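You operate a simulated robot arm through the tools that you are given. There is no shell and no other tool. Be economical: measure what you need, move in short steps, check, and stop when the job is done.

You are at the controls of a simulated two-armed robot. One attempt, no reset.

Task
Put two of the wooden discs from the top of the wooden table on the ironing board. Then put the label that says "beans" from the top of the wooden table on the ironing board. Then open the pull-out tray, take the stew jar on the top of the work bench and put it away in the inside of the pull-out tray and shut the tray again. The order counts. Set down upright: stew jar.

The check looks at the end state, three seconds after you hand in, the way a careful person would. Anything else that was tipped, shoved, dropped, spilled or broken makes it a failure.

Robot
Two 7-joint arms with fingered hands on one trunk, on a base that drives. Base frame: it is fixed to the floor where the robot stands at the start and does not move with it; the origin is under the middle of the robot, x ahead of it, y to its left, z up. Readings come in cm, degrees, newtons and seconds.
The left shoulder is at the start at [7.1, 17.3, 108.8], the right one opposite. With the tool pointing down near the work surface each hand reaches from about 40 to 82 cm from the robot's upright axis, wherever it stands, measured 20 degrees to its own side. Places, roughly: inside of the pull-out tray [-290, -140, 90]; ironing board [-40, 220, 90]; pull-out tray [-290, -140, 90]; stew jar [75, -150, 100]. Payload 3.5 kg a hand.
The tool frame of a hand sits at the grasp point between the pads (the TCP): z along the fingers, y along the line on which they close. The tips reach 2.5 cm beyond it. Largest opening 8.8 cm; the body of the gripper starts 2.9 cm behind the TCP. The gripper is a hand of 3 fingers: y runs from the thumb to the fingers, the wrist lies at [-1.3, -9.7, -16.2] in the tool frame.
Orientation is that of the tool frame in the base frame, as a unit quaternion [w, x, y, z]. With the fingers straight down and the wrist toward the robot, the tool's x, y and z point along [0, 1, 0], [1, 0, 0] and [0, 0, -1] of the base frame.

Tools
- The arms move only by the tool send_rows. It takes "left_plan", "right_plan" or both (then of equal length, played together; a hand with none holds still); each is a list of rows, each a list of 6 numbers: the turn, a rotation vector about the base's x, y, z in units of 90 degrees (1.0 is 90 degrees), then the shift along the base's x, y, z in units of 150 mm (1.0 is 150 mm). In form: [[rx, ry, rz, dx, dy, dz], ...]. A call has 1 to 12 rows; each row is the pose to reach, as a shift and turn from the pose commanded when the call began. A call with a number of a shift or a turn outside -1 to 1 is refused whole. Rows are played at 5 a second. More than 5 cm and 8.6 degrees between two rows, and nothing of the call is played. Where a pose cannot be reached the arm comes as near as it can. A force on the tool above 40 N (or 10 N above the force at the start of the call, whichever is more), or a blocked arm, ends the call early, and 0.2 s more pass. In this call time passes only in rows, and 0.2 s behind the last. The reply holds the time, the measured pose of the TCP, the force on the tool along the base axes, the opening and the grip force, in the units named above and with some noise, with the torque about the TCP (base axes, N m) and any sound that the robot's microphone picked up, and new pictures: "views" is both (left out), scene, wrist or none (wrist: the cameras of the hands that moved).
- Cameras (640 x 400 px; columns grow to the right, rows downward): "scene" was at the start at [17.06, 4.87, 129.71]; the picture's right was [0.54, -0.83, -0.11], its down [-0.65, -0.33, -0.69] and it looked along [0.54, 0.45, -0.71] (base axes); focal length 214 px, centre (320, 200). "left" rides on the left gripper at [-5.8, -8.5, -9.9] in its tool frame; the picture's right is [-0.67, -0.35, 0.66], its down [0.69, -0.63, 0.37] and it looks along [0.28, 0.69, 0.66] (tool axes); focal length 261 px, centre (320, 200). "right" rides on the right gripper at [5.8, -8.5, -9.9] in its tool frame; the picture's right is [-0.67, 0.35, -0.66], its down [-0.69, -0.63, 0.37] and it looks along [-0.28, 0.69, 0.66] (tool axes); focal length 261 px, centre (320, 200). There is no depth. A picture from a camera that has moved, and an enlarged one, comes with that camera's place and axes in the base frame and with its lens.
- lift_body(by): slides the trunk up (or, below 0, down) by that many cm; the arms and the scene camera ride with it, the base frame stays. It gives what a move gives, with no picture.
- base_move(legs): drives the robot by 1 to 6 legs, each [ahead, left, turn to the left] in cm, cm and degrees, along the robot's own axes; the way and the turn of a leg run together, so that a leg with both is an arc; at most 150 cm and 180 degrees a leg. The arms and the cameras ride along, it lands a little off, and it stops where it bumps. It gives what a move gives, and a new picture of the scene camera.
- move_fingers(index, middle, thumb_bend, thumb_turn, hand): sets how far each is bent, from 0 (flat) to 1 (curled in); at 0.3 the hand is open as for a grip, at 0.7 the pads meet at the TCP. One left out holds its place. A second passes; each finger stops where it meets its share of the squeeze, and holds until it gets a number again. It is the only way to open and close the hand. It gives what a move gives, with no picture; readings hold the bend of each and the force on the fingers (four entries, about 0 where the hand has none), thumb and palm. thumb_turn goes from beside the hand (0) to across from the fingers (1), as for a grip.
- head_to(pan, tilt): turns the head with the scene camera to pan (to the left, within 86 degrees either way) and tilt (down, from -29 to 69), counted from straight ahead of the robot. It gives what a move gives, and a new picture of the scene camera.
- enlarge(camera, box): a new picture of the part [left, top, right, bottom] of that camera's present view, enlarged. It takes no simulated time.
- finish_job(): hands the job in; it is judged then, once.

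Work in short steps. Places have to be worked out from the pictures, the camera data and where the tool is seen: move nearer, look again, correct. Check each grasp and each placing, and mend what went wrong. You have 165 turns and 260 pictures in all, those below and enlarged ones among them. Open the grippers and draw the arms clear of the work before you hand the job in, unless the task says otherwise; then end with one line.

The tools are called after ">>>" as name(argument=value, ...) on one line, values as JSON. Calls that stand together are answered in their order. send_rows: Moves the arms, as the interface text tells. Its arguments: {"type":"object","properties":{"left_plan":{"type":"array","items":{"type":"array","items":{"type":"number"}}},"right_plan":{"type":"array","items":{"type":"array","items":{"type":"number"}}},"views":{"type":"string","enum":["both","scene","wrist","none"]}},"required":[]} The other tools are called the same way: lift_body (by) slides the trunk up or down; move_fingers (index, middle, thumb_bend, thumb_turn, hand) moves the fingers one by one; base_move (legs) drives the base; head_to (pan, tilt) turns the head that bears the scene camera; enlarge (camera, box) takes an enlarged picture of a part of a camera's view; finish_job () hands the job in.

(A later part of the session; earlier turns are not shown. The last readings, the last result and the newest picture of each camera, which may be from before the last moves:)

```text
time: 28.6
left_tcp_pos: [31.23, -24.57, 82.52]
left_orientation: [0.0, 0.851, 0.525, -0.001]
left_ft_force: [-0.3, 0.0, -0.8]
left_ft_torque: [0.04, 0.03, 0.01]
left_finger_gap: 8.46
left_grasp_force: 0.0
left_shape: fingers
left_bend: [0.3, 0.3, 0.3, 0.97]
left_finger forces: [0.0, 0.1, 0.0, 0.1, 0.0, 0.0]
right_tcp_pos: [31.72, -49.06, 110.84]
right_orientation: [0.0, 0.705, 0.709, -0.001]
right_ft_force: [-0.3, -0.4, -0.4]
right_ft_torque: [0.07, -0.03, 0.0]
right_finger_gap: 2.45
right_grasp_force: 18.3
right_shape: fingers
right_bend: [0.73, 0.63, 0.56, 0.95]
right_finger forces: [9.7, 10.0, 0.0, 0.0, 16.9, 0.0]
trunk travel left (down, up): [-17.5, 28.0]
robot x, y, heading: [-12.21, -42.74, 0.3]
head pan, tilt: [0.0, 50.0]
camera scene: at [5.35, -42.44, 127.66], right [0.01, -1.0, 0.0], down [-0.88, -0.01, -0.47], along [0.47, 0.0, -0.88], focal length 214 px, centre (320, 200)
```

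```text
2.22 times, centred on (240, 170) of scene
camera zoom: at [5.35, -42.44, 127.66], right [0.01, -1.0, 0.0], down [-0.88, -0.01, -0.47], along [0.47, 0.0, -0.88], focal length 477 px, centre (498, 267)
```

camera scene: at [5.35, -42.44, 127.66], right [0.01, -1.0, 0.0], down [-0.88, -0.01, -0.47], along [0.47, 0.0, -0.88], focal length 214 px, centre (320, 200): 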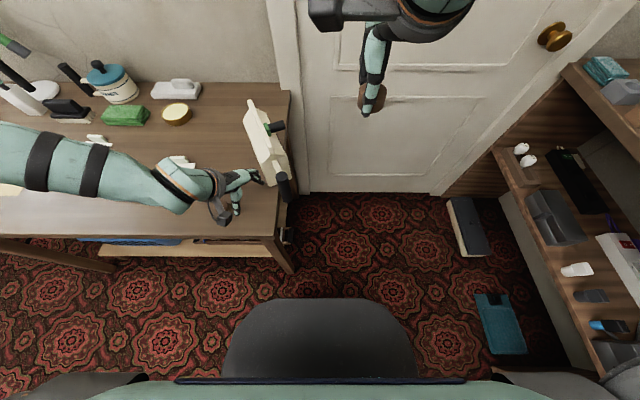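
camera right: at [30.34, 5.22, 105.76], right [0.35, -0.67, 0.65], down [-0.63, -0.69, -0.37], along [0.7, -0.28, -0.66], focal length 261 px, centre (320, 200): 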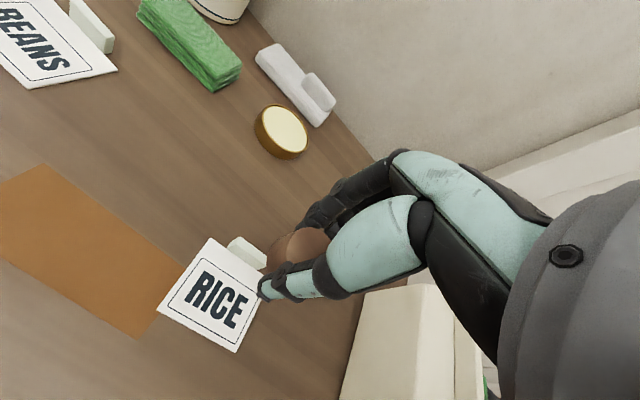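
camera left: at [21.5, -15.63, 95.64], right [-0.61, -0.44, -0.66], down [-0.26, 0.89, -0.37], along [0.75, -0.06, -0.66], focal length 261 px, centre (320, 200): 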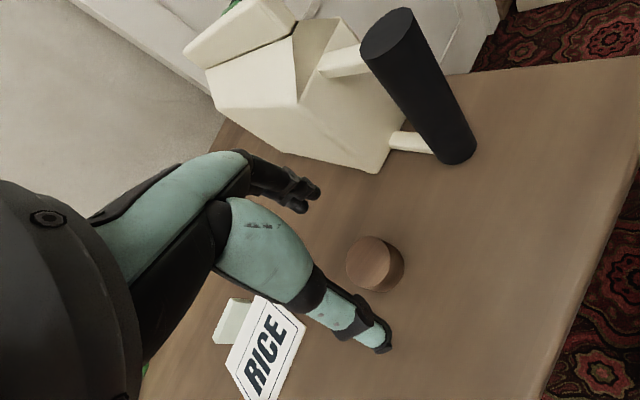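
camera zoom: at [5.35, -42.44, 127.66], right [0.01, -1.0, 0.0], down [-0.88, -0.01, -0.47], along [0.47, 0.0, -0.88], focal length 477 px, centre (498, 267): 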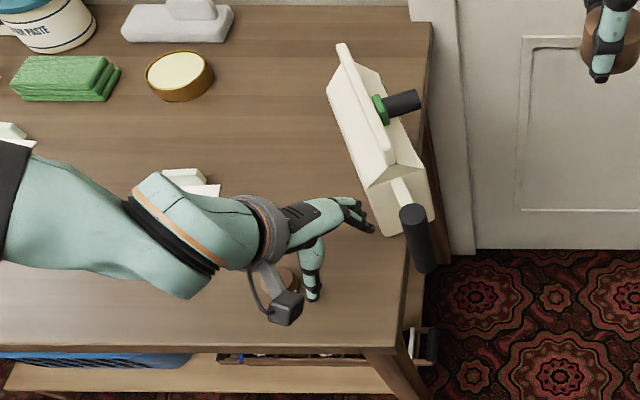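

The machine (box) was pushed about 7 cm at its front and rotated; disc B slid a bit to ~[29,-19]. I'll lift the left hand straight up out of contact, then restore the machine later with an empty hand.

>>> send_rows(left_plan=[[0, 0, 0, -0.03, 0.03, 0.1], [0, 0, 0, -0.05, 0.06, 0.35], [0, 0, 0, -0.08, 0.1, 0.6], [0, 0, 0, -0.1, 0.15, 0.85]])

```text
time: 29.6
left_tcp_pos: [29.57, -22.19, 95.45]
left_orientation: [0.001, 0.851, 0.525, -0.001]
left_ft_force: [0.3, 0.7, -0.7]
left_ft_torque: [0.03, 0.01, -0.02]
left_finger_gap: 8.48
left_grasp_force: 0.1
left_shape: fingers
left_bend: [0.3, 0.3, 0.3, 0.97]
left_finger forces: [0.0, 0.0, 0.0, 0.0, 0.0, 0.1]
right_tcp_pos: [31.59, -49.25, 110.89]
right_orientation: [0.0, 0.704, 0.71, 0.0]
right_ft_force: [0.9, -0.1, -0.1]
right_ft_torque: [-0.03, 0.0, 0.0]
right_finger_gap: 2.44
right_grasp_force: 17.9
right_shape: fingers
right_bend: [0.73, 0.63, 0.56, 0.95]
right_finger forces: [9.6, 10.0, 0.1, 0.1, 16.9, 0.0]
trunk travel left (down, up): [-17.5, 28.0]
robot x, y, heading: [-11.49, -42.29, 0.3]
head pan, tilt: [0.0, 50.0]
camera scene: at [5.22, -42.51, 127.68], right [0.01, -1.0, 0.0], down [-0.88, -0.01, -0.47], along [0.47, 0.0, -0.88], focal length 214 px, centre (320, 200)
camera left: at [19.46, -23.67, 105.33], right [-0.61, -0.44, -0.65], down [-0.25, 0.89, -0.37], along [0.75, -0.06, -0.66], focal length 261 px, centre (320, 200)
```

scene: 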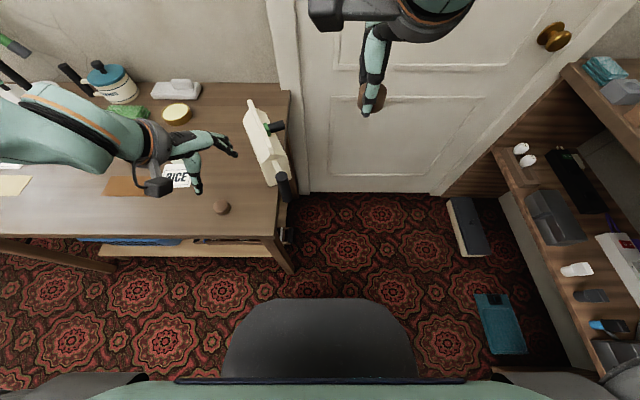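
left: 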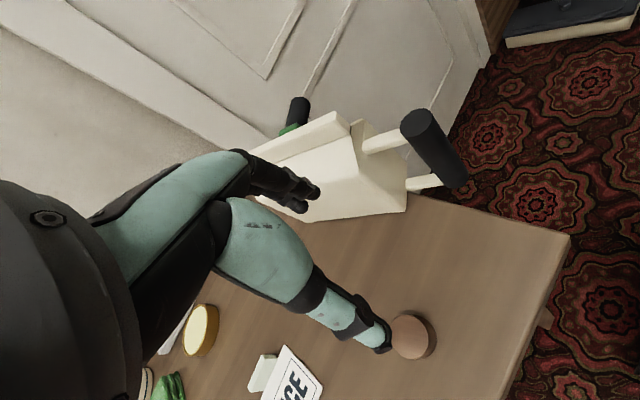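

Disc B now at about [29.2,-17.8]. Move above it, unyawing the hand (machine bar is now far), then descend partway.

>>> send_rows(left_plan=[[0, 0, 0.08, 0, 0.15, 0], [0, 0, 0.16, -0.02, 0.29, 0], [0, 0, 0.24, -0.02, 0.29, -0.2], [0, 0, 0.3, -0.02, 0.29, -0.4], [0, 0, 0.3, -0.02, 0.29, -0.5], [0, 0, 0.3, -0.02, 0.29, -0.5]], views="wrist")

```text
time: 31.0
left_tcp_pos: [29.52, -18.09, 87.82]
left_orientation: [0.0, 0.706, 0.709, 0.0]
left_ft_force: [0.4, 1.0, -0.4]
left_ft_torque: [-0.01, 0.04, -0.03]
left_finger_gap: 8.46
left_grasp_force: 0.0
left_shape: fingers
left_bend: [0.3, 0.3, 0.3, 0.97]
left_finger forces: [0.0, 0.0, 0.1, 0.0, 0.1, 0.0]
right_tcp_pos: [31.63, -49.07, 110.74]
right_orientation: [0.0, 0.705, 0.71, -0.002]
right_ft_force: [0.7, 0.0, 0.2]
right_ft_torque: [0.01, -0.01, 0.0]
right_finger_gap: 2.42
right_grasp_force: 18.5
right_shape: fingers
right_bend: [0.73, 0.63, 0.56, 0.95]
right_finger forces: [9.6, 10.0, 0.1, 0.0, 16.9, 0.1]
trunk travel left (down, up): [-17.5, 28.0]
robot x, y, heading: [-11.86, -42.44, 0.4]
head pan, tilt: [0.0, 50.0]
camera left: at [21.07, -23.92, 97.73], right [-0.34, -0.67, -0.66], down [-0.63, 0.68, -0.37], along [0.69, 0.29, -0.66], focal length 261 px, centre (320, 200)
```

left: 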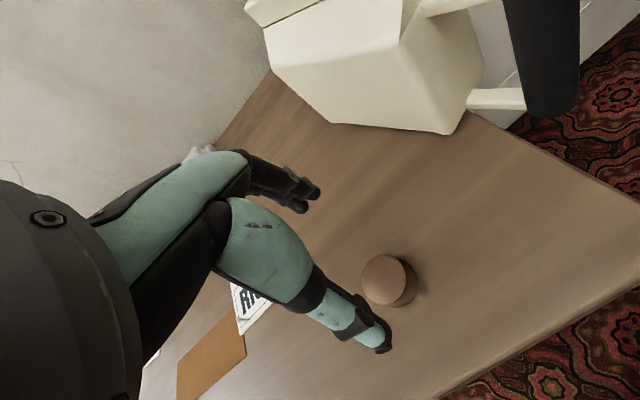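

Small correction and descend to z≈81.

>>> send_rows(left_plan=[[0, 0, 0, -0.03, 0.02, -0.2], [0, 0, 0, -0.03, 0.02, -0.35], [0, 0, 0, -0.03, 0.02, -0.45], [0, 0, 0, -0.03, 0.02, -0.45]], views="wrist")

```text
time: 32.0
left_tcp_pos: [28.99, -17.72, 81.03]
left_orientation: [0.001, 0.705, 0.709, 0.0]
left_ft_force: [-0.9, 0.4, 0.3]
left_ft_torque: [0.02, -0.02, -0.01]
left_finger_gap: 8.45
left_grasp_force: 0.0
left_shape: fingers
left_bend: [0.3, 0.3, 0.3, 0.97]
left_finger forces: [0.0, 0.1, 0.0, 0.0, 0.0, 0.0]
right_tcp_pos: [31.7, -49.05, 110.75]
right_orientation: [0.0, 0.705, 0.709, 0.001]
right_ft_force: [-0.6, -0.2, -1.1]
right_ft_torque: [0.0, -0.02, 0.02]
right_finger_gap: 2.44
right_grasp_force: 18.3
right_shape: fingers
right_bend: [0.73, 0.63, 0.56, 0.95]
right_finger forces: [9.7, 10.1, 0.1, 0.1, 16.9, 0.1]
trunk travel left (down, up): [-17.5, 28.0]
robot x, y, heading: [-11.82, -42.06, 0.6]
head pan, tilt: [0.0, 50.0]
camera left: at [20.59, -23.6, 90.92], right [-0.34, -0.67, -0.65], down [-0.63, 0.68, -0.37], along [0.69, 0.29, -0.66], focal length 261 px, centre (320, 200)
```

left: 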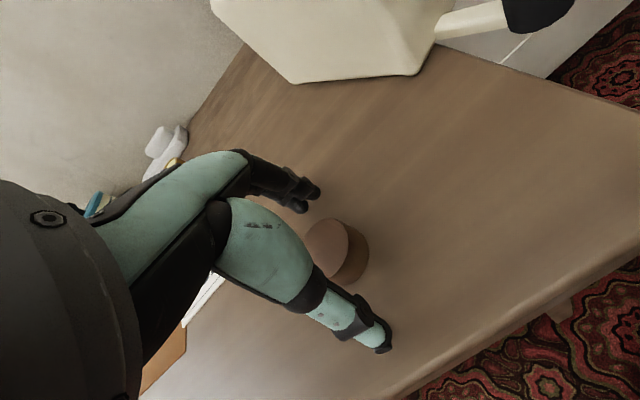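

Disc is centred between the fingers; closing.

>>> move_fingers(hand="left", index=0.75, middle=0.75, thumb_bend=0.75)

```text
time: 33.0
left_tcp_pos: [29.02, -17.84, 80.98]
left_orientation: [0.001, 0.706, 0.708, -0.001]
left_ft_force: [-0.1, -1.1, -0.5]
left_ft_torque: [0.01, 0.03, -0.02]
left_finger_gap: 2.47
left_grasp_force: 17.7
left_shape: fingers
left_bend: [0.73, 0.64, 0.56, 0.95]
left_finger forces: [9.8, 8.0, 0.0, 0.1, 17.3, 0.0]
right_tcp_pos: [31.69, -48.95, 110.83]
right_orientation: [0.0, 0.705, 0.709, -0.001]
right_ft_force: [0.7, 0.5, 0.5]
right_ft_torque: [0.01, 0.0, -0.02]
right_finger_gap: 2.42
right_grasp_force: 18.6
right_shape: fingers
right_bend: [0.73, 0.63, 0.56, 0.95]
right_finger forces: [9.6, 10.1, 0.1, 0.0, 17.0, 0.1]
trunk travel left (down, up): [-17.5, 28.0]
robot x, y, heading: [-11.94, -42.69, 0.4]
head pan, tilt: [0.0, 50.0]
```

Gripped. Lift the left hand high.

>>> send_rows(left_plan=[[0, 0, 0, 0, 0, 0.2], [0, 0, 0, 0, 0, 0.45], [0, 0, 0, 0, 0.1, 0.7], [0, 0, 0, 0, 0.25, 0.9], [0, 0, 0, 0, 0.4, 1], [0, 0, 0, 0, 0.4, 1]], views="wrist")

```text
time: 34.4
left_tcp_pos: [29.11, -11.76, 96.14]
left_orientation: [0.0, 0.705, 0.709, -0.002]
left_ft_force: [-0.5, 0.3, -0.9]
left_ft_torque: [0.01, -0.01, 0.02]
left_finger_gap: 2.43
left_grasp_force: 17.1
left_shape: fingers
left_bend: [0.73, 0.73, 0.55, 0.94]
left_finger forces: [9.0, 8.4, 0.1, 0.0, 17.2, 0.0]
right_tcp_pos: [31.63, -49.08, 110.77]
right_orientation: [-0.001, 0.704, 0.71, -0.001]
right_ft_force: [-0.8, -0.5, -0.6]
right_ft_torque: [0.0, 0.0, 0.02]
right_finger_gap: 2.42
right_grasp_force: 18.8
right_shape: fingers
right_bend: [0.73, 0.63, 0.56, 0.95]
right_finger forces: [9.7, 10.1, 0.0, 0.0, 16.9, 0.0]
trunk travel left (down, up): [-17.5, 28.0]
robot x, y, heading: [-11.74, -42.21, 0.5]
head pan, tilt: [0.0, 50.0]
camera left: at [20.64, -17.58, 106.0], right [-0.35, -0.67, -0.65], down [-0.63, 0.68, -0.37], along [0.69, 0.29, -0.66], focal length 261 px, centre (320, 200)
```

left: 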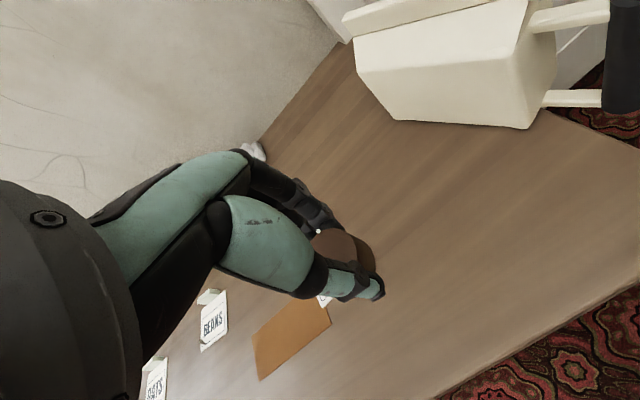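

Held firmly. Raise left, pull both hands in a bit, then back off and turn left to face the ironing board.

>>> send_rows(left_plan=[[0, 0, 0, 0, 0, 0.25], [0, 0, 0, 0, 0.1, 0.5], [0, 0, 0, 0, 0.2, 0.75], [0, 0, 0, 0, 0.3, 1]], right_plan=[[0, 0, 0, -0.05, 0.05, 0], [0, 0, 0, -0.05, 0.1, 0], [0, 0, 0, -0.05, 0.1, 0], [0, 0, 0, -0.05, 0.1, 0]], views="none")

>>> base_move(legs=[[-16, 0, 0], [0, 0, 90]])

>>> head_to(pan=0, tilt=25)

```text
time: 35.4
left_tcp_pos: [28.81, -7.29, 110.99]
left_orientation: [0.001, 0.706, 0.709, -0.001]
left_ft_force: [-0.3, -0.4, 0.3]
left_ft_torque: [0.0, -0.01, -0.07]
left_finger_gap: 2.36
left_grasp_force: 16.7
left_shape: fingers
left_bend: [0.73, 0.73, 0.55, 0.94]
left_finger forces: [8.6, 8.6, 0.0, 0.0, 16.8, 0.0]
right_tcp_pos: [30.8, -47.52, 110.97]
right_orientation: [0.0, 0.705, 0.71, 0.0]
right_ft_force: [0.3, 0.5, 0.5]
right_ft_torque: [0.04, 0.0, -0.03]
right_finger_gap: 2.43
right_grasp_force: 18.1
right_shape: fingers
right_bend: [0.73, 0.63, 0.56, 0.95]
right_finger forces: [9.5, 10.1, 0.0, 0.0, 16.8, 0.0]
trunk travel left (down, up): [-17.5, 28.0]
robot x, y, heading: [-11.77, -42.75, 0.3]
head pan, tilt: [0.0, 50.0]
```

```text
time: 40.5
left_tcp_pos: [-60.89, -0.49, 111.0]
left_orientation: [0.0, 0.02, 1.0, 0.0]
left_ft_force: [-0.9, -0.4, -0.3]
left_ft_torque: [0.04, 0.02, -0.03]
left_finger_gap: 2.37
left_grasp_force: 16.3
left_shape: fingers
left_bend: [0.73, 0.73, 0.56, 0.94]
left_finger forces: [8.3, 8.5, 0.0, 0.0, 16.6, 0.0]
right_tcp_pos: [-20.66, -0.34, 110.83]
right_orientation: [0.001, 0.018, 1.0, -0.001]
right_ft_force: [1.1, -0.7, 0.0]
right_ft_torque: [-0.01, -0.01, -0.02]
right_finger_gap: 2.42
right_grasp_force: 17.6
right_shape: fingers
right_bend: [0.73, 0.63, 0.56, 0.95]
right_finger forces: [9.4, 9.8, 0.0, 0.0, 16.2, 0.0]
trunk travel left (down, up): [-17.5, 28.0]
robot x, y, heading: [-27.46, -42.58, 87.9]
head pan, tilt: [0.0, 50.0]
camera scene: at [-26.75, -25.72, 127.66], right [1.0, -0.04, 0.0], down [-0.03, -0.88, -0.47], along [0.02, 0.47, -0.88], focal length 214 px, centre (320, 200)
```

scene: 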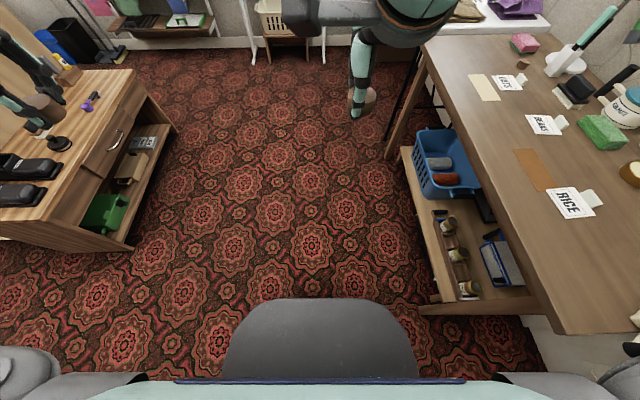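

```text
time: 41.4
left_tcp_pos: [-60.89, -0.42, 111.06]
left_orientation: [0.001, 0.02, 1.0, 0.0]
left_ft_force: [0.1, 0.0, -0.7]
left_ft_torque: [0.03, 0.0, -0.01]
left_finger_gap: 2.36
left_grasp_force: 16.8
left_shape: fingers
left_bend: [0.73, 0.73, 0.56, 0.94]
left_finger forces: [8.3, 8.5, 0.0, 0.0, 16.7, 0.0]
right_tcp_pos: [-20.72, -0.38, 110.73]
right_orientation: [-0.001, 0.019, 1.0, -0.001]
right_ft_force: [-1.0, -0.3, 0.5]
right_ft_torque: [-0.04, 0.0, 0.01]
right_finger_gap: 2.38
right_grasp_force: 17.7
right_shape: fingers
right_bend: [0.73, 0.63, 0.56, 0.95]
right_finger forces: [9.5, 9.9, 0.0, 0.1, 16.2, 0.1]
trunk travel left (down, up): [-17.5, 28.0]
robot x, y, heading: [-27.17, -42.99, 87.8]
head pan, tilt: [0.0, 25.0]
camera scene: at [-26.66, -23.48, 131.01], right [1.0, -0.04, 0.0], down [-0.02, -0.6, -0.8], along [0.03, 0.8, -0.6], focal length 214 px, centre (320, 200)
```

scene: 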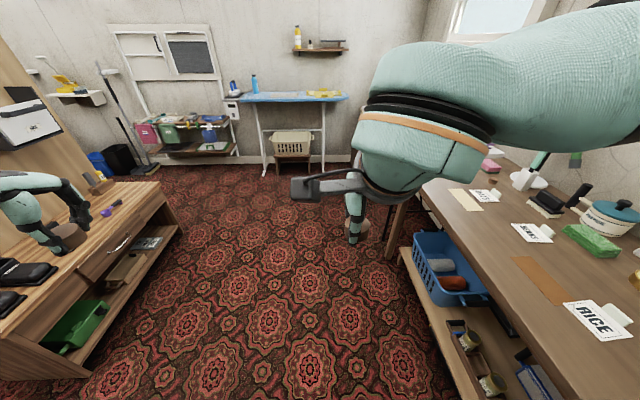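

The way to the board is clear (gap between desk and table). Drive ahead 120 cm, then look again.

>>> base_move(legs=[[120, 0, 2]])

```text
time: 47.5
left_tcp_pos: [-60.01, 118.53, 111.01]
left_orientation: [0.001, 0.002, 1.0, 0.001]
left_ft_force: [-0.3, 0.7, 1.0]
left_ft_torque: [0.02, -0.02, 0.0]
left_finger_gap: 2.36
left_grasp_force: 17.0
left_shape: fingers
left_bend: [0.73, 0.73, 0.56, 0.94]
left_finger forces: [8.3, 8.6, 0.0, 0.0, 16.6, 0.1]
right_tcp_pos: [-19.78, 120.15, 110.81]
right_orientation: [0.0, 0.0, 1.0, 0.0]
right_ft_force: [-0.3, -0.4, -0.2]
right_ft_torque: [-0.03, -0.02, 0.01]
right_finger_gap: 2.4
right_grasp_force: 17.9
right_shape: fingers
right_bend: [0.73, 0.63, 0.56, 0.95]
right_finger forces: [9.2, 9.8, 0.1, 0.0, 16.2, 0.0]
trunk travel left (down, up): [-17.5, 28.0]
robot x, y, heading: [-25.2, 77.24, 89.7]
head pan, tilt: [0.0, 25.0]
camera scene: at [-24.89, 96.75, 131.02], right [1.0, 0.0, 0.0], down [0.0, -0.6, -0.8], along [0.0, 0.8, -0.6], focal length 214 px, centre (320, 200)
```

scene: 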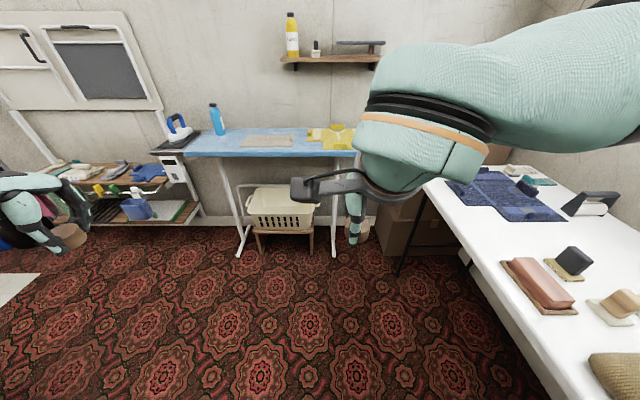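

Board spans roughly x −85…0, y 185…221. Drive 56 cm closer, drifting left a little to face free space.

>>> base_move(legs=[[56, 12, 0]])

>>> head_to(pan=0, tilt=40)

```text
time: 50.7
left_tcp_pos: [-72.44, 174.03, 110.92]
left_orientation: [0.001, -0.002, 1.0, 0.0]
left_ft_force: [-0.3, 0.4, -0.6]
left_ft_torque: [-0.01, -0.01, 0.02]
left_finger_gap: 2.37
left_grasp_force: 16.7
left_shape: fingers
left_bend: [0.73, 0.73, 0.56, 0.94]
left_finger forces: [8.3, 8.5, 0.1, 0.1, 16.6, 0.0]
right_tcp_pos: [-32.28, 175.92, 110.89]
right_orientation: [-0.001, -0.004, 1.0, 0.001]
right_ft_force: [-0.5, -0.2, -1.6]
right_ft_torque: [0.01, 0.0, 0.0]
right_finger_gap: 2.39
right_grasp_force: 17.8
right_shape: fingers
right_bend: [0.73, 0.63, 0.56, 0.95]
right_finger forces: [9.2, 9.9, 0.0, 0.1, 16.2, 0.1]
trunk travel left (down, up): [-17.5, 28.0]
robot x, y, heading: [-37.14, 133.55, 90.5]
head pan, tilt: [0.0, 25.0]
camera scene: at [-37.17, 152.58, 131.03], right [1.0, 0.0, 0.0], down [0.0, -0.6, -0.8], along [0.0, 0.8, -0.6], focal length 214 px, centre (320, 200)
```

scene: 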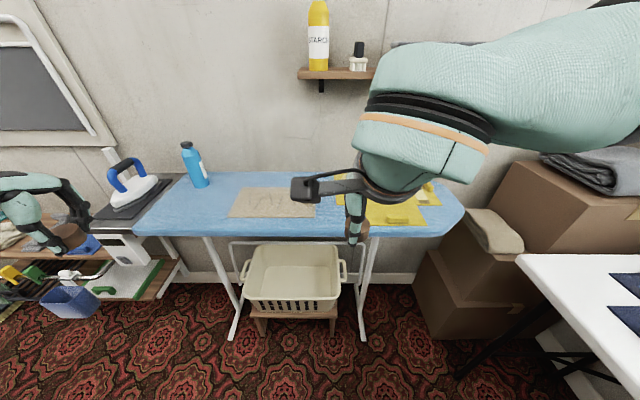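

```text
time: 51.5
left_tcp_pos: [-72.41, 174.07, 111.05]
left_orientation: [0.0, -0.003, 1.0, 0.0]
left_ft_force: [1.3, -0.3, -0.6]
left_ft_torque: [0.01, -0.02, 0.02]
left_finger_gap: 2.36
left_grasp_force: 16.3
left_shape: fingers
left_bend: [0.73, 0.73, 0.56, 0.94]
left_finger forces: [8.3, 8.5, 0.1, 0.0, 16.6, 0.0]
right_tcp_pos: [-32.23, 175.98, 110.77]
right_orientation: [0.001, -0.002, 1.0, -0.001]
right_ft_force: [-0.5, -0.1, -0.3]
right_ft_torque: [0.0, -0.01, 0.01]
right_finger_gap: 2.36
right_grasp_force: 17.8
right_shape: fingers
right_bend: [0.73, 0.63, 0.56, 0.95]
right_finger forces: [9.3, 9.9, 0.0, 0.1, 16.2, 0.0]
trunk travel left (down, up): [-17.5, 28.0]
robot x, y, heading: [-37.38, 133.3, 90.3]
head pan, tilt: [0.0, 40.0]
camera scene: at [-37.17, 151.45, 128.88], right [1.0, 0.0, 0.0], down [0.0, -0.79, -0.62], along [0.0, 0.62, -0.79], focal length 214 px, centre (320, 200)
```

scene: 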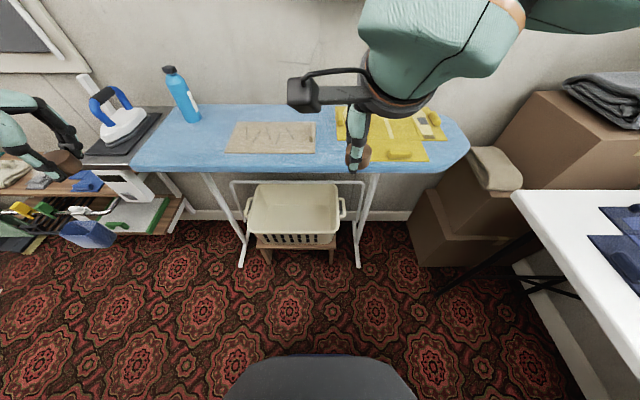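

Board top appears to be near z≈81–85, near edge y≈203; free space is at its left end (x −95…−70). I'll shift the base left 30 and ahead 13 cm.

>>> base_move(legs=[[13, 30, 0]])

>>> head_to(pan=20, tilt=50)

```text
time: 53.7
left_tcp_pos: [-102.73, 186.98, 110.94]
left_orientation: [0.0, 0.0, 1.0, 0.0]
left_ft_force: [0.0, -0.4, 0.2]
left_ft_torque: [-0.01, 0.0, 0.0]
left_finger_gap: 2.37
left_grasp_force: 16.9
left_shape: fingers
left_bend: [0.73, 0.73, 0.56, 0.94]
left_finger forces: [8.3, 8.6, 0.0, 0.0, 16.7, 0.1]
right_tcp_pos: [-62.62, 188.79, 110.89]
right_orientation: [0.0, 0.0, 1.0, 0.0]
right_ft_force: [-0.2, 1.0, -0.7]
right_ft_torque: [-0.01, 0.01, -0.01]
right_finger_gap: 2.39
right_grasp_force: 18.4
right_shape: fingers
right_bend: [0.73, 0.63, 0.56, 0.95]
right_finger forces: [9.3, 9.9, 0.0, 0.0, 16.2, 0.0]
trunk travel left (down, up): [-17.5, 28.0]
robot x, y, heading: [-67.72, 146.14, 90.2]
head pan, tilt: [0.0, 40.0]
camera scene: at [-67.63, 164.21, 128.89], right [1.0, 0.0, 0.0], down [0.0, -0.79, -0.62], along [0.0, 0.62, -0.79], focal length 214 px, centre (320, 200)
```

scene: 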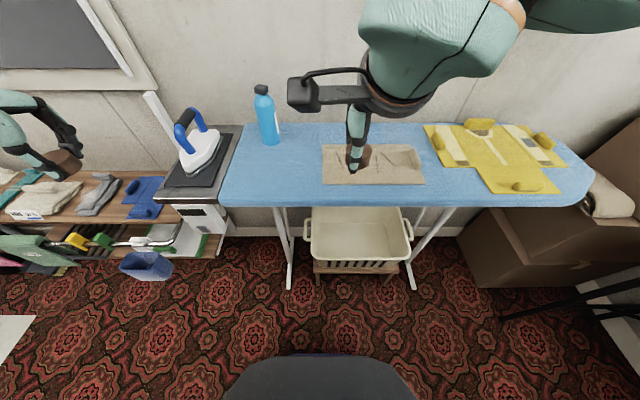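

```text
time: 54.5
left_tcp_pos: [-102.88, 187.02, 111.0]
left_orientation: [0.002, 0.0, 1.0, -0.001]
left_ft_force: [1.3, -0.4, 1.3]
left_ft_torque: [0.02, -0.01, 0.03]
left_finger_gap: 2.34
left_grasp_force: 16.8
left_shape: fingers
left_bend: [0.73, 0.73, 0.56, 0.94]
left_finger forces: [8.2, 8.6, 0.0, 0.0, 16.6, 0.0]
right_tcp_pos: [-62.63, 188.75, 110.8]
right_orientation: [0.0, 0.0, 1.0, 0.0]
right_ft_force: [0.0, -0.4, -0.8]
right_ft_torque: [-0.01, 0.01, 0.0]
right_finger_gap: 2.42
right_grasp_force: 18.3
right_shape: fingers
right_bend: [0.73, 0.63, 0.56, 0.95]
right_finger forces: [9.3, 9.8, 0.0, 0.0, 16.2, 0.0]
trunk travel left (down, up): [-17.5, 28.0]
robot x, y, heading: [-67.65, 145.99, 90.0]
head pan, tilt: [20.0, 50.0]
camera scene: at [-70.28, 162.7, 127.76], right [0.94, 0.33, -0.07], down [0.26, -0.84, -0.48], along [-0.22, 0.43, -0.87], focal length 214 px, centre (320, 200)
```

scene: 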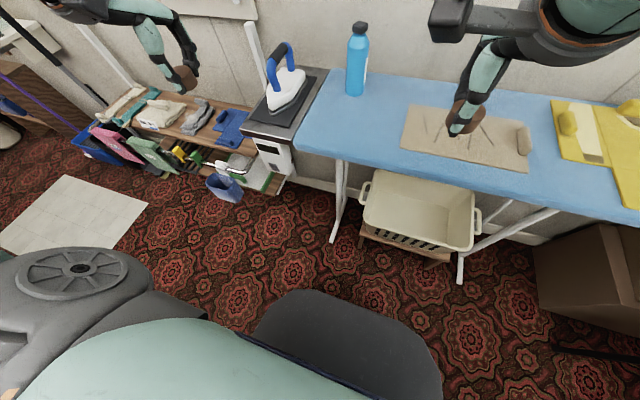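

Free space on the board: x −91…−68, y 198…218. Move the left hand to about [-88, 202, 100] (sideways first, avoiding the iron).

>>> send_rows(left_plan=[[0, 0, 0, 0.3, 0, 0], [0, 0, 0, 0.6, 0, 0], [0, 0, 0, 0.9, 0, 0], [0, 0, 0, 0.97, 0.2, -0.1], [0, 0, 0, 0.97, 0.4, -0.3], [0, 0, 0, 0.97, 0.6, -0.5], [0, 0, 0, 0.97, 0.8, -0.7], [0, 0, 0, 0.97, 1, -0.8]])

```text
time: 56.3
left_tcp_pos: [-88.28, 202.16, 98.98]
left_orientation: [0.001, 0.0, 1.0, -0.001]
left_ft_force: [0.0, 0.1, 0.0]
left_ft_torque: [-0.03, 0.0, 0.01]
left_finger_gap: 2.32
left_grasp_force: 17.1
left_shape: fingers
left_bend: [0.73, 0.73, 0.56, 0.94]
left_finger forces: [8.1, 8.5, 0.0, 0.0, 16.8, 0.0]
right_tcp_pos: [-62.61, 188.71, 110.81]
right_orientation: [0.0, -0.001, 1.0, -0.001]
right_ft_force: [0.2, 0.3, -0.1]
right_ft_torque: [0.02, -0.02, -0.02]
right_finger_gap: 2.41
right_grasp_force: 17.0
right_shape: fingers
right_bend: [0.73, 0.63, 0.56, 0.95]
right_finger forces: [9.2, 10.1, 0.0, 0.0, 16.2, 0.0]
trunk travel left (down, up): [-17.5, 28.0]
robot x, y, heading: [-67.39, 146.24, 90.0]
head pan, tilt: [20.0, 50.0]
camera scene: at [-70.34, 162.82, 127.73], right [0.94, 0.33, -0.07], down [0.26, -0.84, -0.48], along [-0.22, 0.43, -0.87], focal length 214 px, centre (320, 200)
camera left: at [-82.51, 193.58, 108.82], right [0.67, -0.35, -0.65], down [-0.69, -0.63, -0.37], along [-0.28, 0.7, -0.66], focal length 261 px, centre (320, 200)
```

scene: 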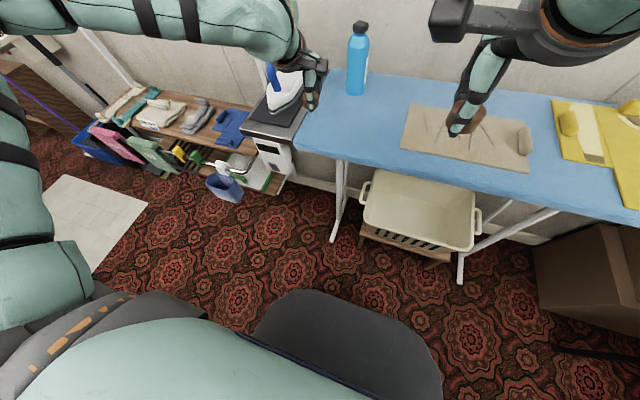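
left: 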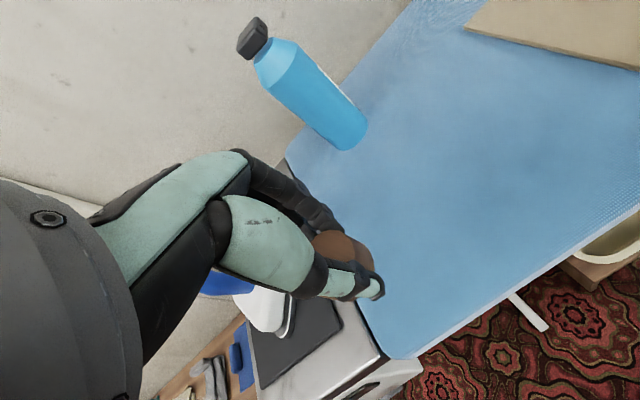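

Disc over the board's left part. Shift slightly right/forward and descend in steps watching force and the iron.

>>> send_rows(left_plan=[[0, 0, 0, 0.08, 0.1, -0.1], [0, 0, 0, 0.08, 0.12, -0.25], [0, 0, 0, 0.08, 0.12, -0.4], [0, 0, 0, 0.08, 0.12, -0.45]])

```text
time: 57.3
left_tcp_pos: [-88.95, 202.13, 93.06]
left_orientation: [0.001, 0.001, 1.0, 0.0]
left_ft_force: [0.1, -0.2, -0.2]
left_ft_torque: [0.01, -0.01, 0.04]
left_finger_gap: 2.31
left_grasp_force: 16.3
left_shape: fingers
left_bend: [0.73, 0.73, 0.56, 0.94]
left_finger forces: [8.0, 8.5, 0.0, 0.1, 16.7, 0.1]
left hand out of reach, approached as far as the arm can: row 1, 2, 3, 4
right_tcp_pos: [-62.54, 188.85, 110.9]
right_orientation: [0.001, 0.0, 1.0, 0.0]
right_ft_force: [0.3, -0.2, 0.0]
right_ft_torque: [-0.05, 0.04, -0.01]
right_finger_gap: 2.38
right_grasp_force: 17.3
right_shape: fingers
right_bend: [0.73, 0.63, 0.56, 0.95]
right_finger forces: [9.3, 10.0, 0.1, 0.1, 16.2, 0.0]
trunk travel left (down, up): [-17.5, 28.0]
robot x, y, heading: [-68.14, 145.88, 89.7]
head pan, tilt: [20.0, 50.0]
camera scene: at [-70.34, 162.79, 127.73], right [0.94, 0.33, -0.07], down [0.26, -0.84, -0.48], along [-0.22, 0.43, -0.87], focal length 214 px, centre (320, 200)
camera left: at [-83.17, 193.64, 102.88], right [0.67, -0.35, -0.65], down [-0.69, -0.63, -0.37], along [-0.28, 0.69, -0.66], focal length 261 px, centre (320, 200)
```

scene: 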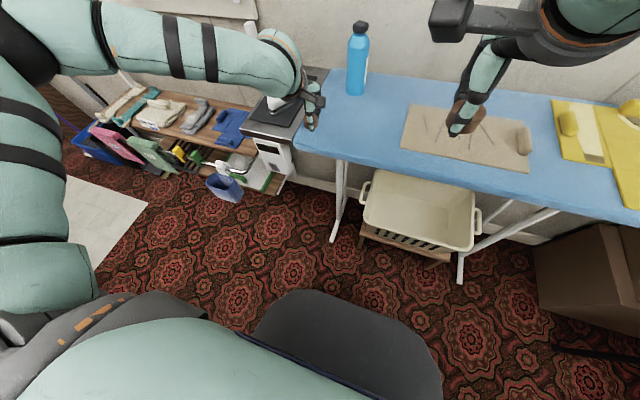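
left: 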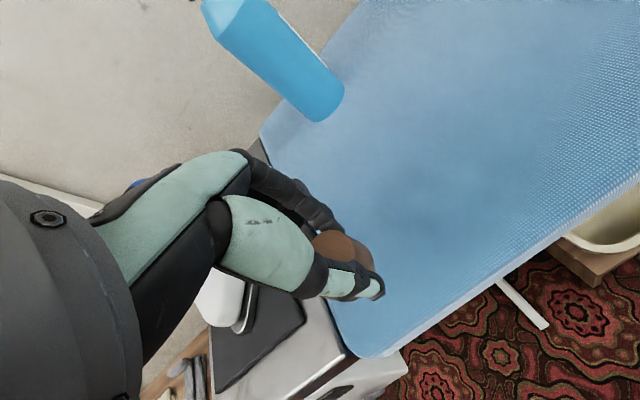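

The left arm can't reach inward here; I'll raise it slightly, then shift the base 7 cm right.

>>> send_rows(left_plan=[[0, 0, 0, 0, 0, 0.15], [0, 0, 0, 0, 0, 0.3]], views="none")

```text
time: 57.9
left_tcp_pos: [-88.86, 202.32, 97.66]
left_orientation: [0.0, 0.0, 1.0, 0.0]
left_ft_force: [-0.4, -0.3, -0.4]
left_ft_torque: [0.02, 0.01, -0.02]
left_finger_gap: 2.26
left_grasp_force: 16.6
left_shape: fingers
left_bend: [0.73, 0.73, 0.56, 0.94]
left_finger forces: [7.9, 8.8, 0.0, 0.0, 16.5, 0.0]
right_tcp_pos: [-62.48, 188.73, 110.81]
right_orientation: [0.0, -0.001, 1.0, 0.0]
right_ft_force: [0.1, -0.2, 0.0]
right_ft_torque: [-0.01, 0.03, -0.01]
right_finger_gap: 2.4
right_grasp_force: 17.9
right_shape: fingers
right_bend: [0.73, 0.63, 0.56, 0.95]
right_finger forces: [9.3, 10.1, 0.0, 0.0, 16.3, 0.0]
trunk travel left (down, up): [-17.5, 28.0]
robot x, y, heading: [-67.99, 145.96, 90.2]
head pan, tilt: [20.0, 50.0]
```

>>> base_move(legs=[[1, -7, 0]])

```text
time: 59.0
left_tcp_pos: [-81.85, 203.22, 97.55]
left_orientation: [0.001, 0.002, 1.0, 0.0]
left_ft_force: [0.0, 0.0, 0.2]
left_ft_torque: [-0.01, 0.0, -0.02]
left_finger_gap: 2.29
left_grasp_force: 16.6
left_shape: fingers
left_bend: [0.73, 0.73, 0.56, 0.94]
left_finger forces: [7.9, 8.7, 0.0, 0.1, 16.6, 0.0]
right_tcp_pos: [-55.66, 189.69, 110.8]
right_orientation: [0.0, 0.0, 1.0, 0.0]
right_ft_force: [-0.1, -0.3, -0.7]
right_ft_torque: [-0.02, -0.02, 0.01]
right_finger_gap: 2.38
right_grasp_force: 17.5
right_shape: fingers
right_bend: [0.73, 0.63, 0.56, 0.95]
right_finger forces: [9.3, 10.0, 0.0, 0.1, 16.2, 0.0]
trunk travel left (down, up): [-17.5, 28.0]
robot x, y, heading: [-60.83, 147.05, 90.0]
head pan, tilt: [20.0, 50.0]
camera scene: at [-63.3, 163.71, 127.76], right [0.94, 0.33, -0.07], down [0.26, -0.84, -0.48], along [-0.22, 0.43, -0.87], focal length 214 px, centre (320, 200)
```

scene: 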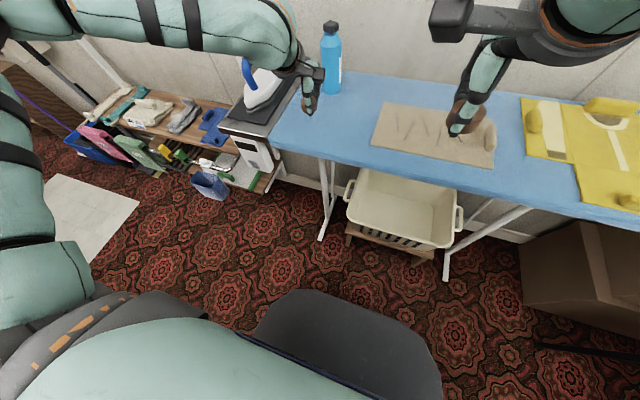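

Now move to x≈−86 and descend with force watch.

>>> send_rows(left_plan=[[0, 0, 0, -0.2, 0.05, 0], [0, 0, 0, -0.27, 0.07, -0.1], [0, 0, 0, -0.27, 0.07, -0.25], [0, 0, 0, -0.27, 0.07, -0.38], [0, 0, 0, -0.27, 0.07, -0.45]])

```text
time: 60.1
left_tcp_pos: [-85.89, 204.14, 90.95]
left_orientation: [0.0, 0.001, 1.0, 0.0]
left_ft_force: [0.9, 0.0, -0.4]
left_ft_torque: [0.01, -0.02, 0.03]
left_finger_gap: 2.22
left_grasp_force: 16.6
left_shape: fingers
left_bend: [0.73, 0.73, 0.56, 0.94]
left_finger forces: [7.4, 9.3, 0.0, 0.0, 16.0, 0.0]
right_tcp_pos: [-55.44, 189.75, 110.79]
right_orientation: [0.0, 0.0, 1.0, -0.001]
right_ft_force: [-0.1, 0.2, 0.7]
right_ft_torque: [-0.01, 0.0, 0.02]
right_finger_gap: 2.41
right_grasp_force: 18.1
right_shape: fingers
right_bend: [0.73, 0.63, 0.56, 0.95]
right_finger forces: [9.3, 10.0, 0.0, 0.0, 16.1, 0.0]
trunk travel left (down, up): [-17.5, 28.0]
robot x, y, heading: [-60.67, 146.98, 89.9]
head pan, tilt: [20.0, 50.0]
camera scene: at [-63.24, 163.74, 127.75], right [0.94, 0.33, -0.07], down [0.26, -0.84, -0.48], along [-0.22, 0.43, -0.87], focal length 214 px, centre (320, 200)
camera left: at [-80.14, 195.65, 100.87], right [0.67, -0.35, -0.66], down [-0.69, -0.63, -0.37], along [-0.28, 0.7, -0.66], focal length 261 px, centre (320, 200)
```

scene: 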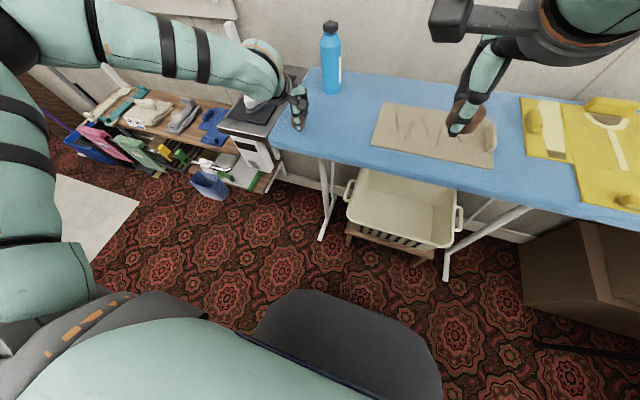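
left: 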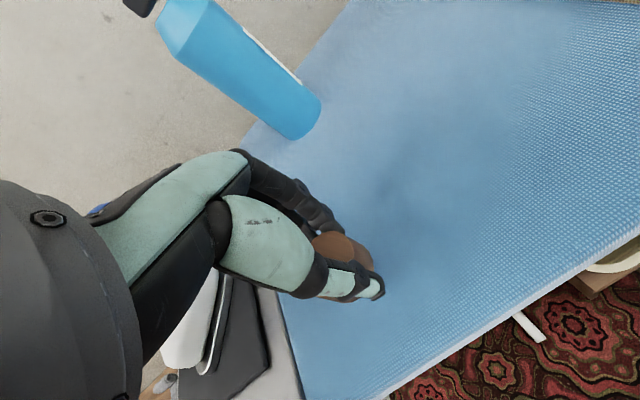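

Continue descending slowly to contact.

>>> send_rows(left_plan=[[0, 0, 0, 0, 0, -0.07], [0, 0, 0, 0, 0, -0.13], [0, 0, 0, 0, 0, -0.18], [0, 0, 0, 0, 0, -0.22], [0, 0, 0, 0, 0, -0.26], [0, 0, 0, 0, 0, -0.3], [0, 0, 0, 0, 0, -0.34], [0, 0, 0, 0, 0, -0.38]], views="wrist")

```text
time: 61.2
left_tcp_pos: [-86.01, 204.05, 88.74]
left_orientation: [0.004, 0.002, 1.0, 0.008]
left_ft_force: [1.5, -1.4, 24.8]
left_ft_torque: [-0.75, -0.14, 0.02]
left_finger_gap: 2.23
left_grasp_force: 24.5
left_shape: fingers
left_bend: [0.74, 0.73, 0.57, 0.94]
left_finger forces: [7.8, 9.0, 0.1, 0.0, 32.6, 0.0]
left hand out of reach, approached as far as the arm can: row 3, 4, 5
right_tcp_pos: [-55.38, 189.43, 110.97]
right_orientation: [0.0, 0.0, 1.0, 0.001]
right_ft_force: [0.7, -0.4, -0.8]
right_ft_torque: [0.04, 0.01, 0.01]
right_finger_gap: 2.39
right_grasp_force: 17.9
right_shape: fingers
right_bend: [0.73, 0.63, 0.56, 0.95]
right_finger forces: [9.4, 10.0, 0.1, 0.0, 16.2, 0.1]
trunk travel left (down, up): [-17.5, 28.0]
robot x, y, heading: [-60.55, 147.01, 89.8]
head pan, tilt: [20.0, 50.0]
stopped in row 5 (left hand): the force on the tool passed its limit (the readings are from after the stop); the commanded pose is now the measured one
camera left: at [-80.28, 195.35, 98.49], right [0.67, -0.34, -0.66], down [-0.69, -0.62, -0.38], along [-0.28, 0.71, -0.65], focal length 261 px, centre (320, 200)
```

left: 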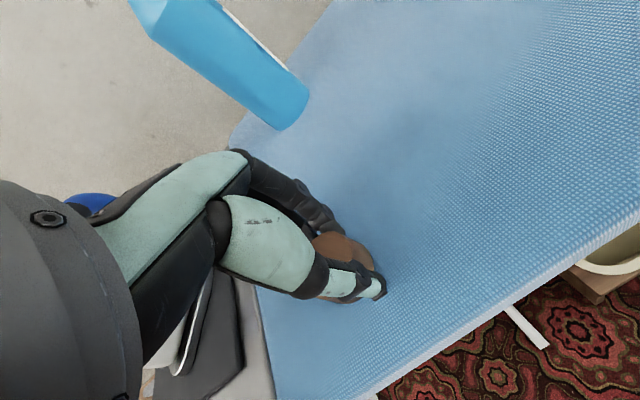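

Contact with the board at TCP z≈88.7 (board ≈86). Back off 3 mm and release.

>>> send_rows(left_plan=[[0, 0, 0, 0, 0, 0.015], [0, 0, 0, 0, 0, 0.015]], views="none")

>>> move_fingers(hand="left", index=0.3, middle=0.3, thumb_bend=0.3)

>>> enlarge(camera="left", box=[160, 100, 560, 400])

```text
time: 61.8
left_tcp_pos: [-86.01, 204.02, 88.75]
left_orientation: [0.001, 0.001, 1.0, 0.006]
left_ft_force: [0.8, 0.4, 15.0]
left_ft_torque: [-0.36, -0.15, 0.05]
left_finger_gap: 2.18
left_grasp_force: 22.1
left_shape: fingers
left_bend: [0.73, 0.73, 0.57, 0.93]
left_finger forces: [8.8, 9.4, 0.0, 0.0, 25.0, 0.1]
right_tcp_pos: [-55.36, 189.6, 110.92]
right_orientation: [-0.001, 0.001, 1.0, 0.0]
right_ft_force: [0.5, -0.2, 0.1]
right_ft_torque: [-0.04, -0.02, -0.01]
right_finger_gap: 2.38
right_grasp_force: 17.5
right_shape: fingers
right_bend: [0.73, 0.63, 0.56, 0.95]
right_finger forces: [9.3, 10.0, 0.1, 0.0, 16.2, 0.1]
trunk travel left (down, up): [-17.5, 28.0]
robot x, y, heading: [-60.39, 147.21, 89.9]
head pan, tilt: [20.0, 50.0]
```

```text
time: 62.8
left_tcp_pos: [-86.21, 204.13, 88.59]
left_orientation: [0.002, 0.002, 1.0, 0.005]
left_ft_force: [0.0, 0.7, -0.4]
left_ft_torque: [0.0, 0.01, 0.01]
left_finger_gap: 8.42
left_grasp_force: 0.1
left_shape: fingers
left_bend: [0.3, 0.3, 0.3, 0.97]
left_finger forces: [0.0, 0.0, 0.0, 0.0, 0.0, 0.0]
right_tcp_pos: [-55.42, 189.86, 110.74]
right_orientation: [0.001, 0.0, 1.0, -0.001]
right_ft_force: [0.6, -0.6, 0.5]
right_ft_torque: [-0.04, -0.01, -0.01]
right_finger_gap: 2.39
right_grasp_force: 17.4
right_shape: fingers
right_bend: [0.73, 0.63, 0.56, 0.95]
right_finger forces: [9.3, 10.0, 0.1, 0.1, 16.2, 0.0]
trunk travel left (down, up): [-17.5, 28.0]
robot x, y, heading: [-60.77, 146.66, 89.9]
head pan, tilt: [20.0, 50.0]
```

```text
1.33 times, centred on (360, 250) of left
camera zoom: at [-80.45, 195.48, 98.38], right [0.67, -0.34, -0.66], down [-0.69, -0.62, -0.38], along [-0.28, 0.7, -0.65], focal length 348 px, centre (267, 133)
```

zoom: 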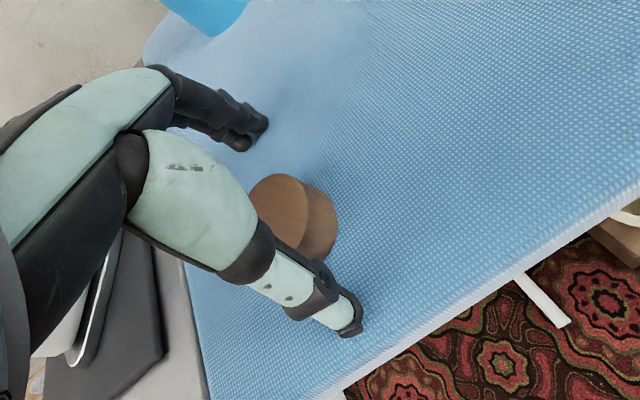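

Disc B stands flat on the board. Withdraw the left hand straight up and back.

>>> send_rows(left_plan=[[0, 0, 0, 0, 0, 0.2], [0, 0, 0, 0, 0, 0.5], [0, 0, 0, 0, 0, 0.8], [0, 0, 0, 0, 0, 1], [0, 0, 0, 0, -0.3, 1], [0, 0, 0, -0.15, -0.55, 1], [0, 0, 0, -0.3, -0.8, 1], [0, 0, 0, -0.5, -1, 1]], views="scene")

```text
time: 64.6
left_tcp_pos: [-93.69, 188.97, 103.72]
left_orientation: [0.003, 0.003, 1.0, 0.005]
left_ft_force: [-0.3, -0.1, 0.3]
left_ft_torque: [0.01, -0.02, -0.01]
left_finger_gap: 8.44
left_grasp_force: 0.0
left_shape: fingers
left_bend: [0.3, 0.3, 0.3, 0.97]
left_finger forces: [0.0, 0.0, 0.0, 0.0, 0.1, 0.0]
right_tcp_pos: [-55.46, 189.47, 110.95]
right_orientation: [0.0, 0.001, 1.0, 0.0]
right_ft_force: [0.6, 0.5, -1.2]
right_ft_torque: [0.02, 0.01, 0.01]
right_finger_gap: 2.41
right_grasp_force: 18.1
right_shape: fingers
right_bend: [0.73, 0.63, 0.56, 0.95]
right_finger forces: [9.3, 10.0, 0.0, 0.0, 16.2, 0.0]
trunk travel left (down, up): [-17.5, 28.0]
robot x, y, heading: [-60.55, 147.11, 89.6]
head pan, tilt: [20.0, 50.0]
camera scene: at [-63.28, 163.57, 127.79], right [0.94, 0.33, -0.07], down [0.26, -0.84, -0.48], along [-0.22, 0.44, -0.87], focal length 214 px, centre (320, 200)
```

scene: 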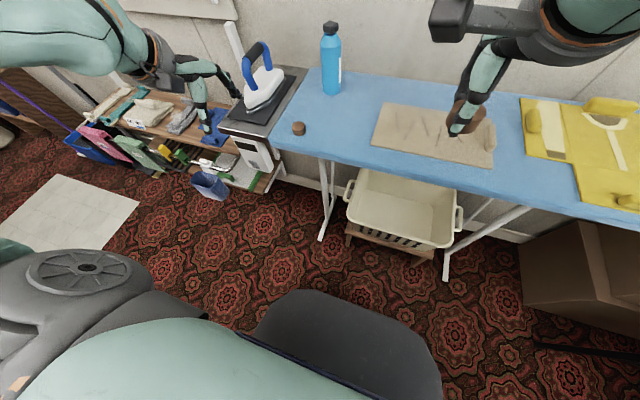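

Disc B sits at [-86,204]. Raise the left hand, shift the base 18 cm left, and place disc A with the right hand next to it.

>>> send_rows(left_plan=[[0, 0, 0, 0, -0.1, 0.2], [0, 0, 0, 0, -0.2, 0.4], [0, 0, 0, 0, -0.3, 0.6]], views="none")

>>> base_move(legs=[[0, 18, 0]])

```text
time: 65.4
left_tcp_pos: [-93.63, 184.31, 112.74]
left_orientation: [0.003, 0.001, 1.0, 0.005]
left_ft_force: [0.1, 0.0, -0.1]
left_ft_torque: [0.05, 0.02, 0.03]
left_finger_gap: 8.46
left_grasp_force: 0.0
left_shape: fingers
left_bend: [0.3, 0.3, 0.3, 0.97]
left_finger forces: [0.1, 0.0, 0.0, 0.0, 0.0, 0.0]
right_tcp_pos: [-55.52, 189.75, 110.74]
right_orientation: [0.0, 0.001, 1.0, 0.0]
right_ft_force: [0.1, 0.2, -0.8]
right_ft_torque: [-0.01, 0.0, 0.01]
right_finger_gap: 2.38
right_grasp_force: 18.1
right_shape: fingers
right_bend: [0.73, 0.63, 0.56, 0.95]
right_finger forces: [9.3, 10.1, 0.0, 0.0, 16.1, 0.1]
trunk travel left (down, up): [-17.5, 28.0]
robot x, y, heading: [-60.44, 147.19, 89.9]
head pan, tilt: [20.0, 50.0]
```

```text
time: 66.9
left_tcp_pos: [-111.51, 184.62, 112.61]
left_orientation: [0.002, 0.001, 1.0, 0.005]
left_ft_force: [0.0, 0.1, 0.0]
left_ft_torque: [-0.01, -0.02, -0.01]
left_finger_gap: 8.48
left_grasp_force: 0.0
left_shape: fingers
left_bend: [0.3, 0.3, 0.3, 0.97]
left_finger forces: [0.0, 0.0, 0.1, 0.1, 0.1, 0.0]
right_tcp_pos: [-73.24, 189.76, 110.98]
right_orientation: [0.001, 0.001, 1.0, 0.0]
right_ft_force: [-0.5, 0.1, -0.4]
right_ft_torque: [0.0, 0.0, 0.0]
right_finger_gap: 2.4
right_grasp_force: 17.6
right_shape: fingers
right_bend: [0.73, 0.63, 0.56, 0.95]
right_finger forces: [9.2, 9.9, 0.0, 0.0, 16.1, 0.0]
trunk travel left (down, up): [-17.5, 28.0]
robot x, y, heading: [-78.67, 146.99, 89.9]
head pan, tilt: [20.0, 50.0]
camera scene: at [-81.16, 163.76, 127.76], right [0.94, 0.33, -0.07], down [0.26, -0.84, -0.48], along [-0.22, 0.43, -0.87], focal length 214 px, centre (320, 200)
```

scene: 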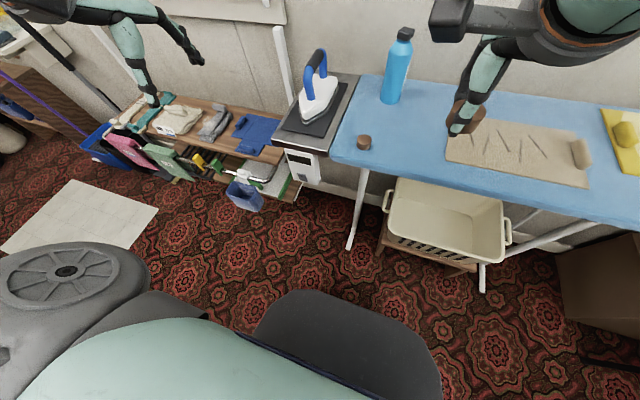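

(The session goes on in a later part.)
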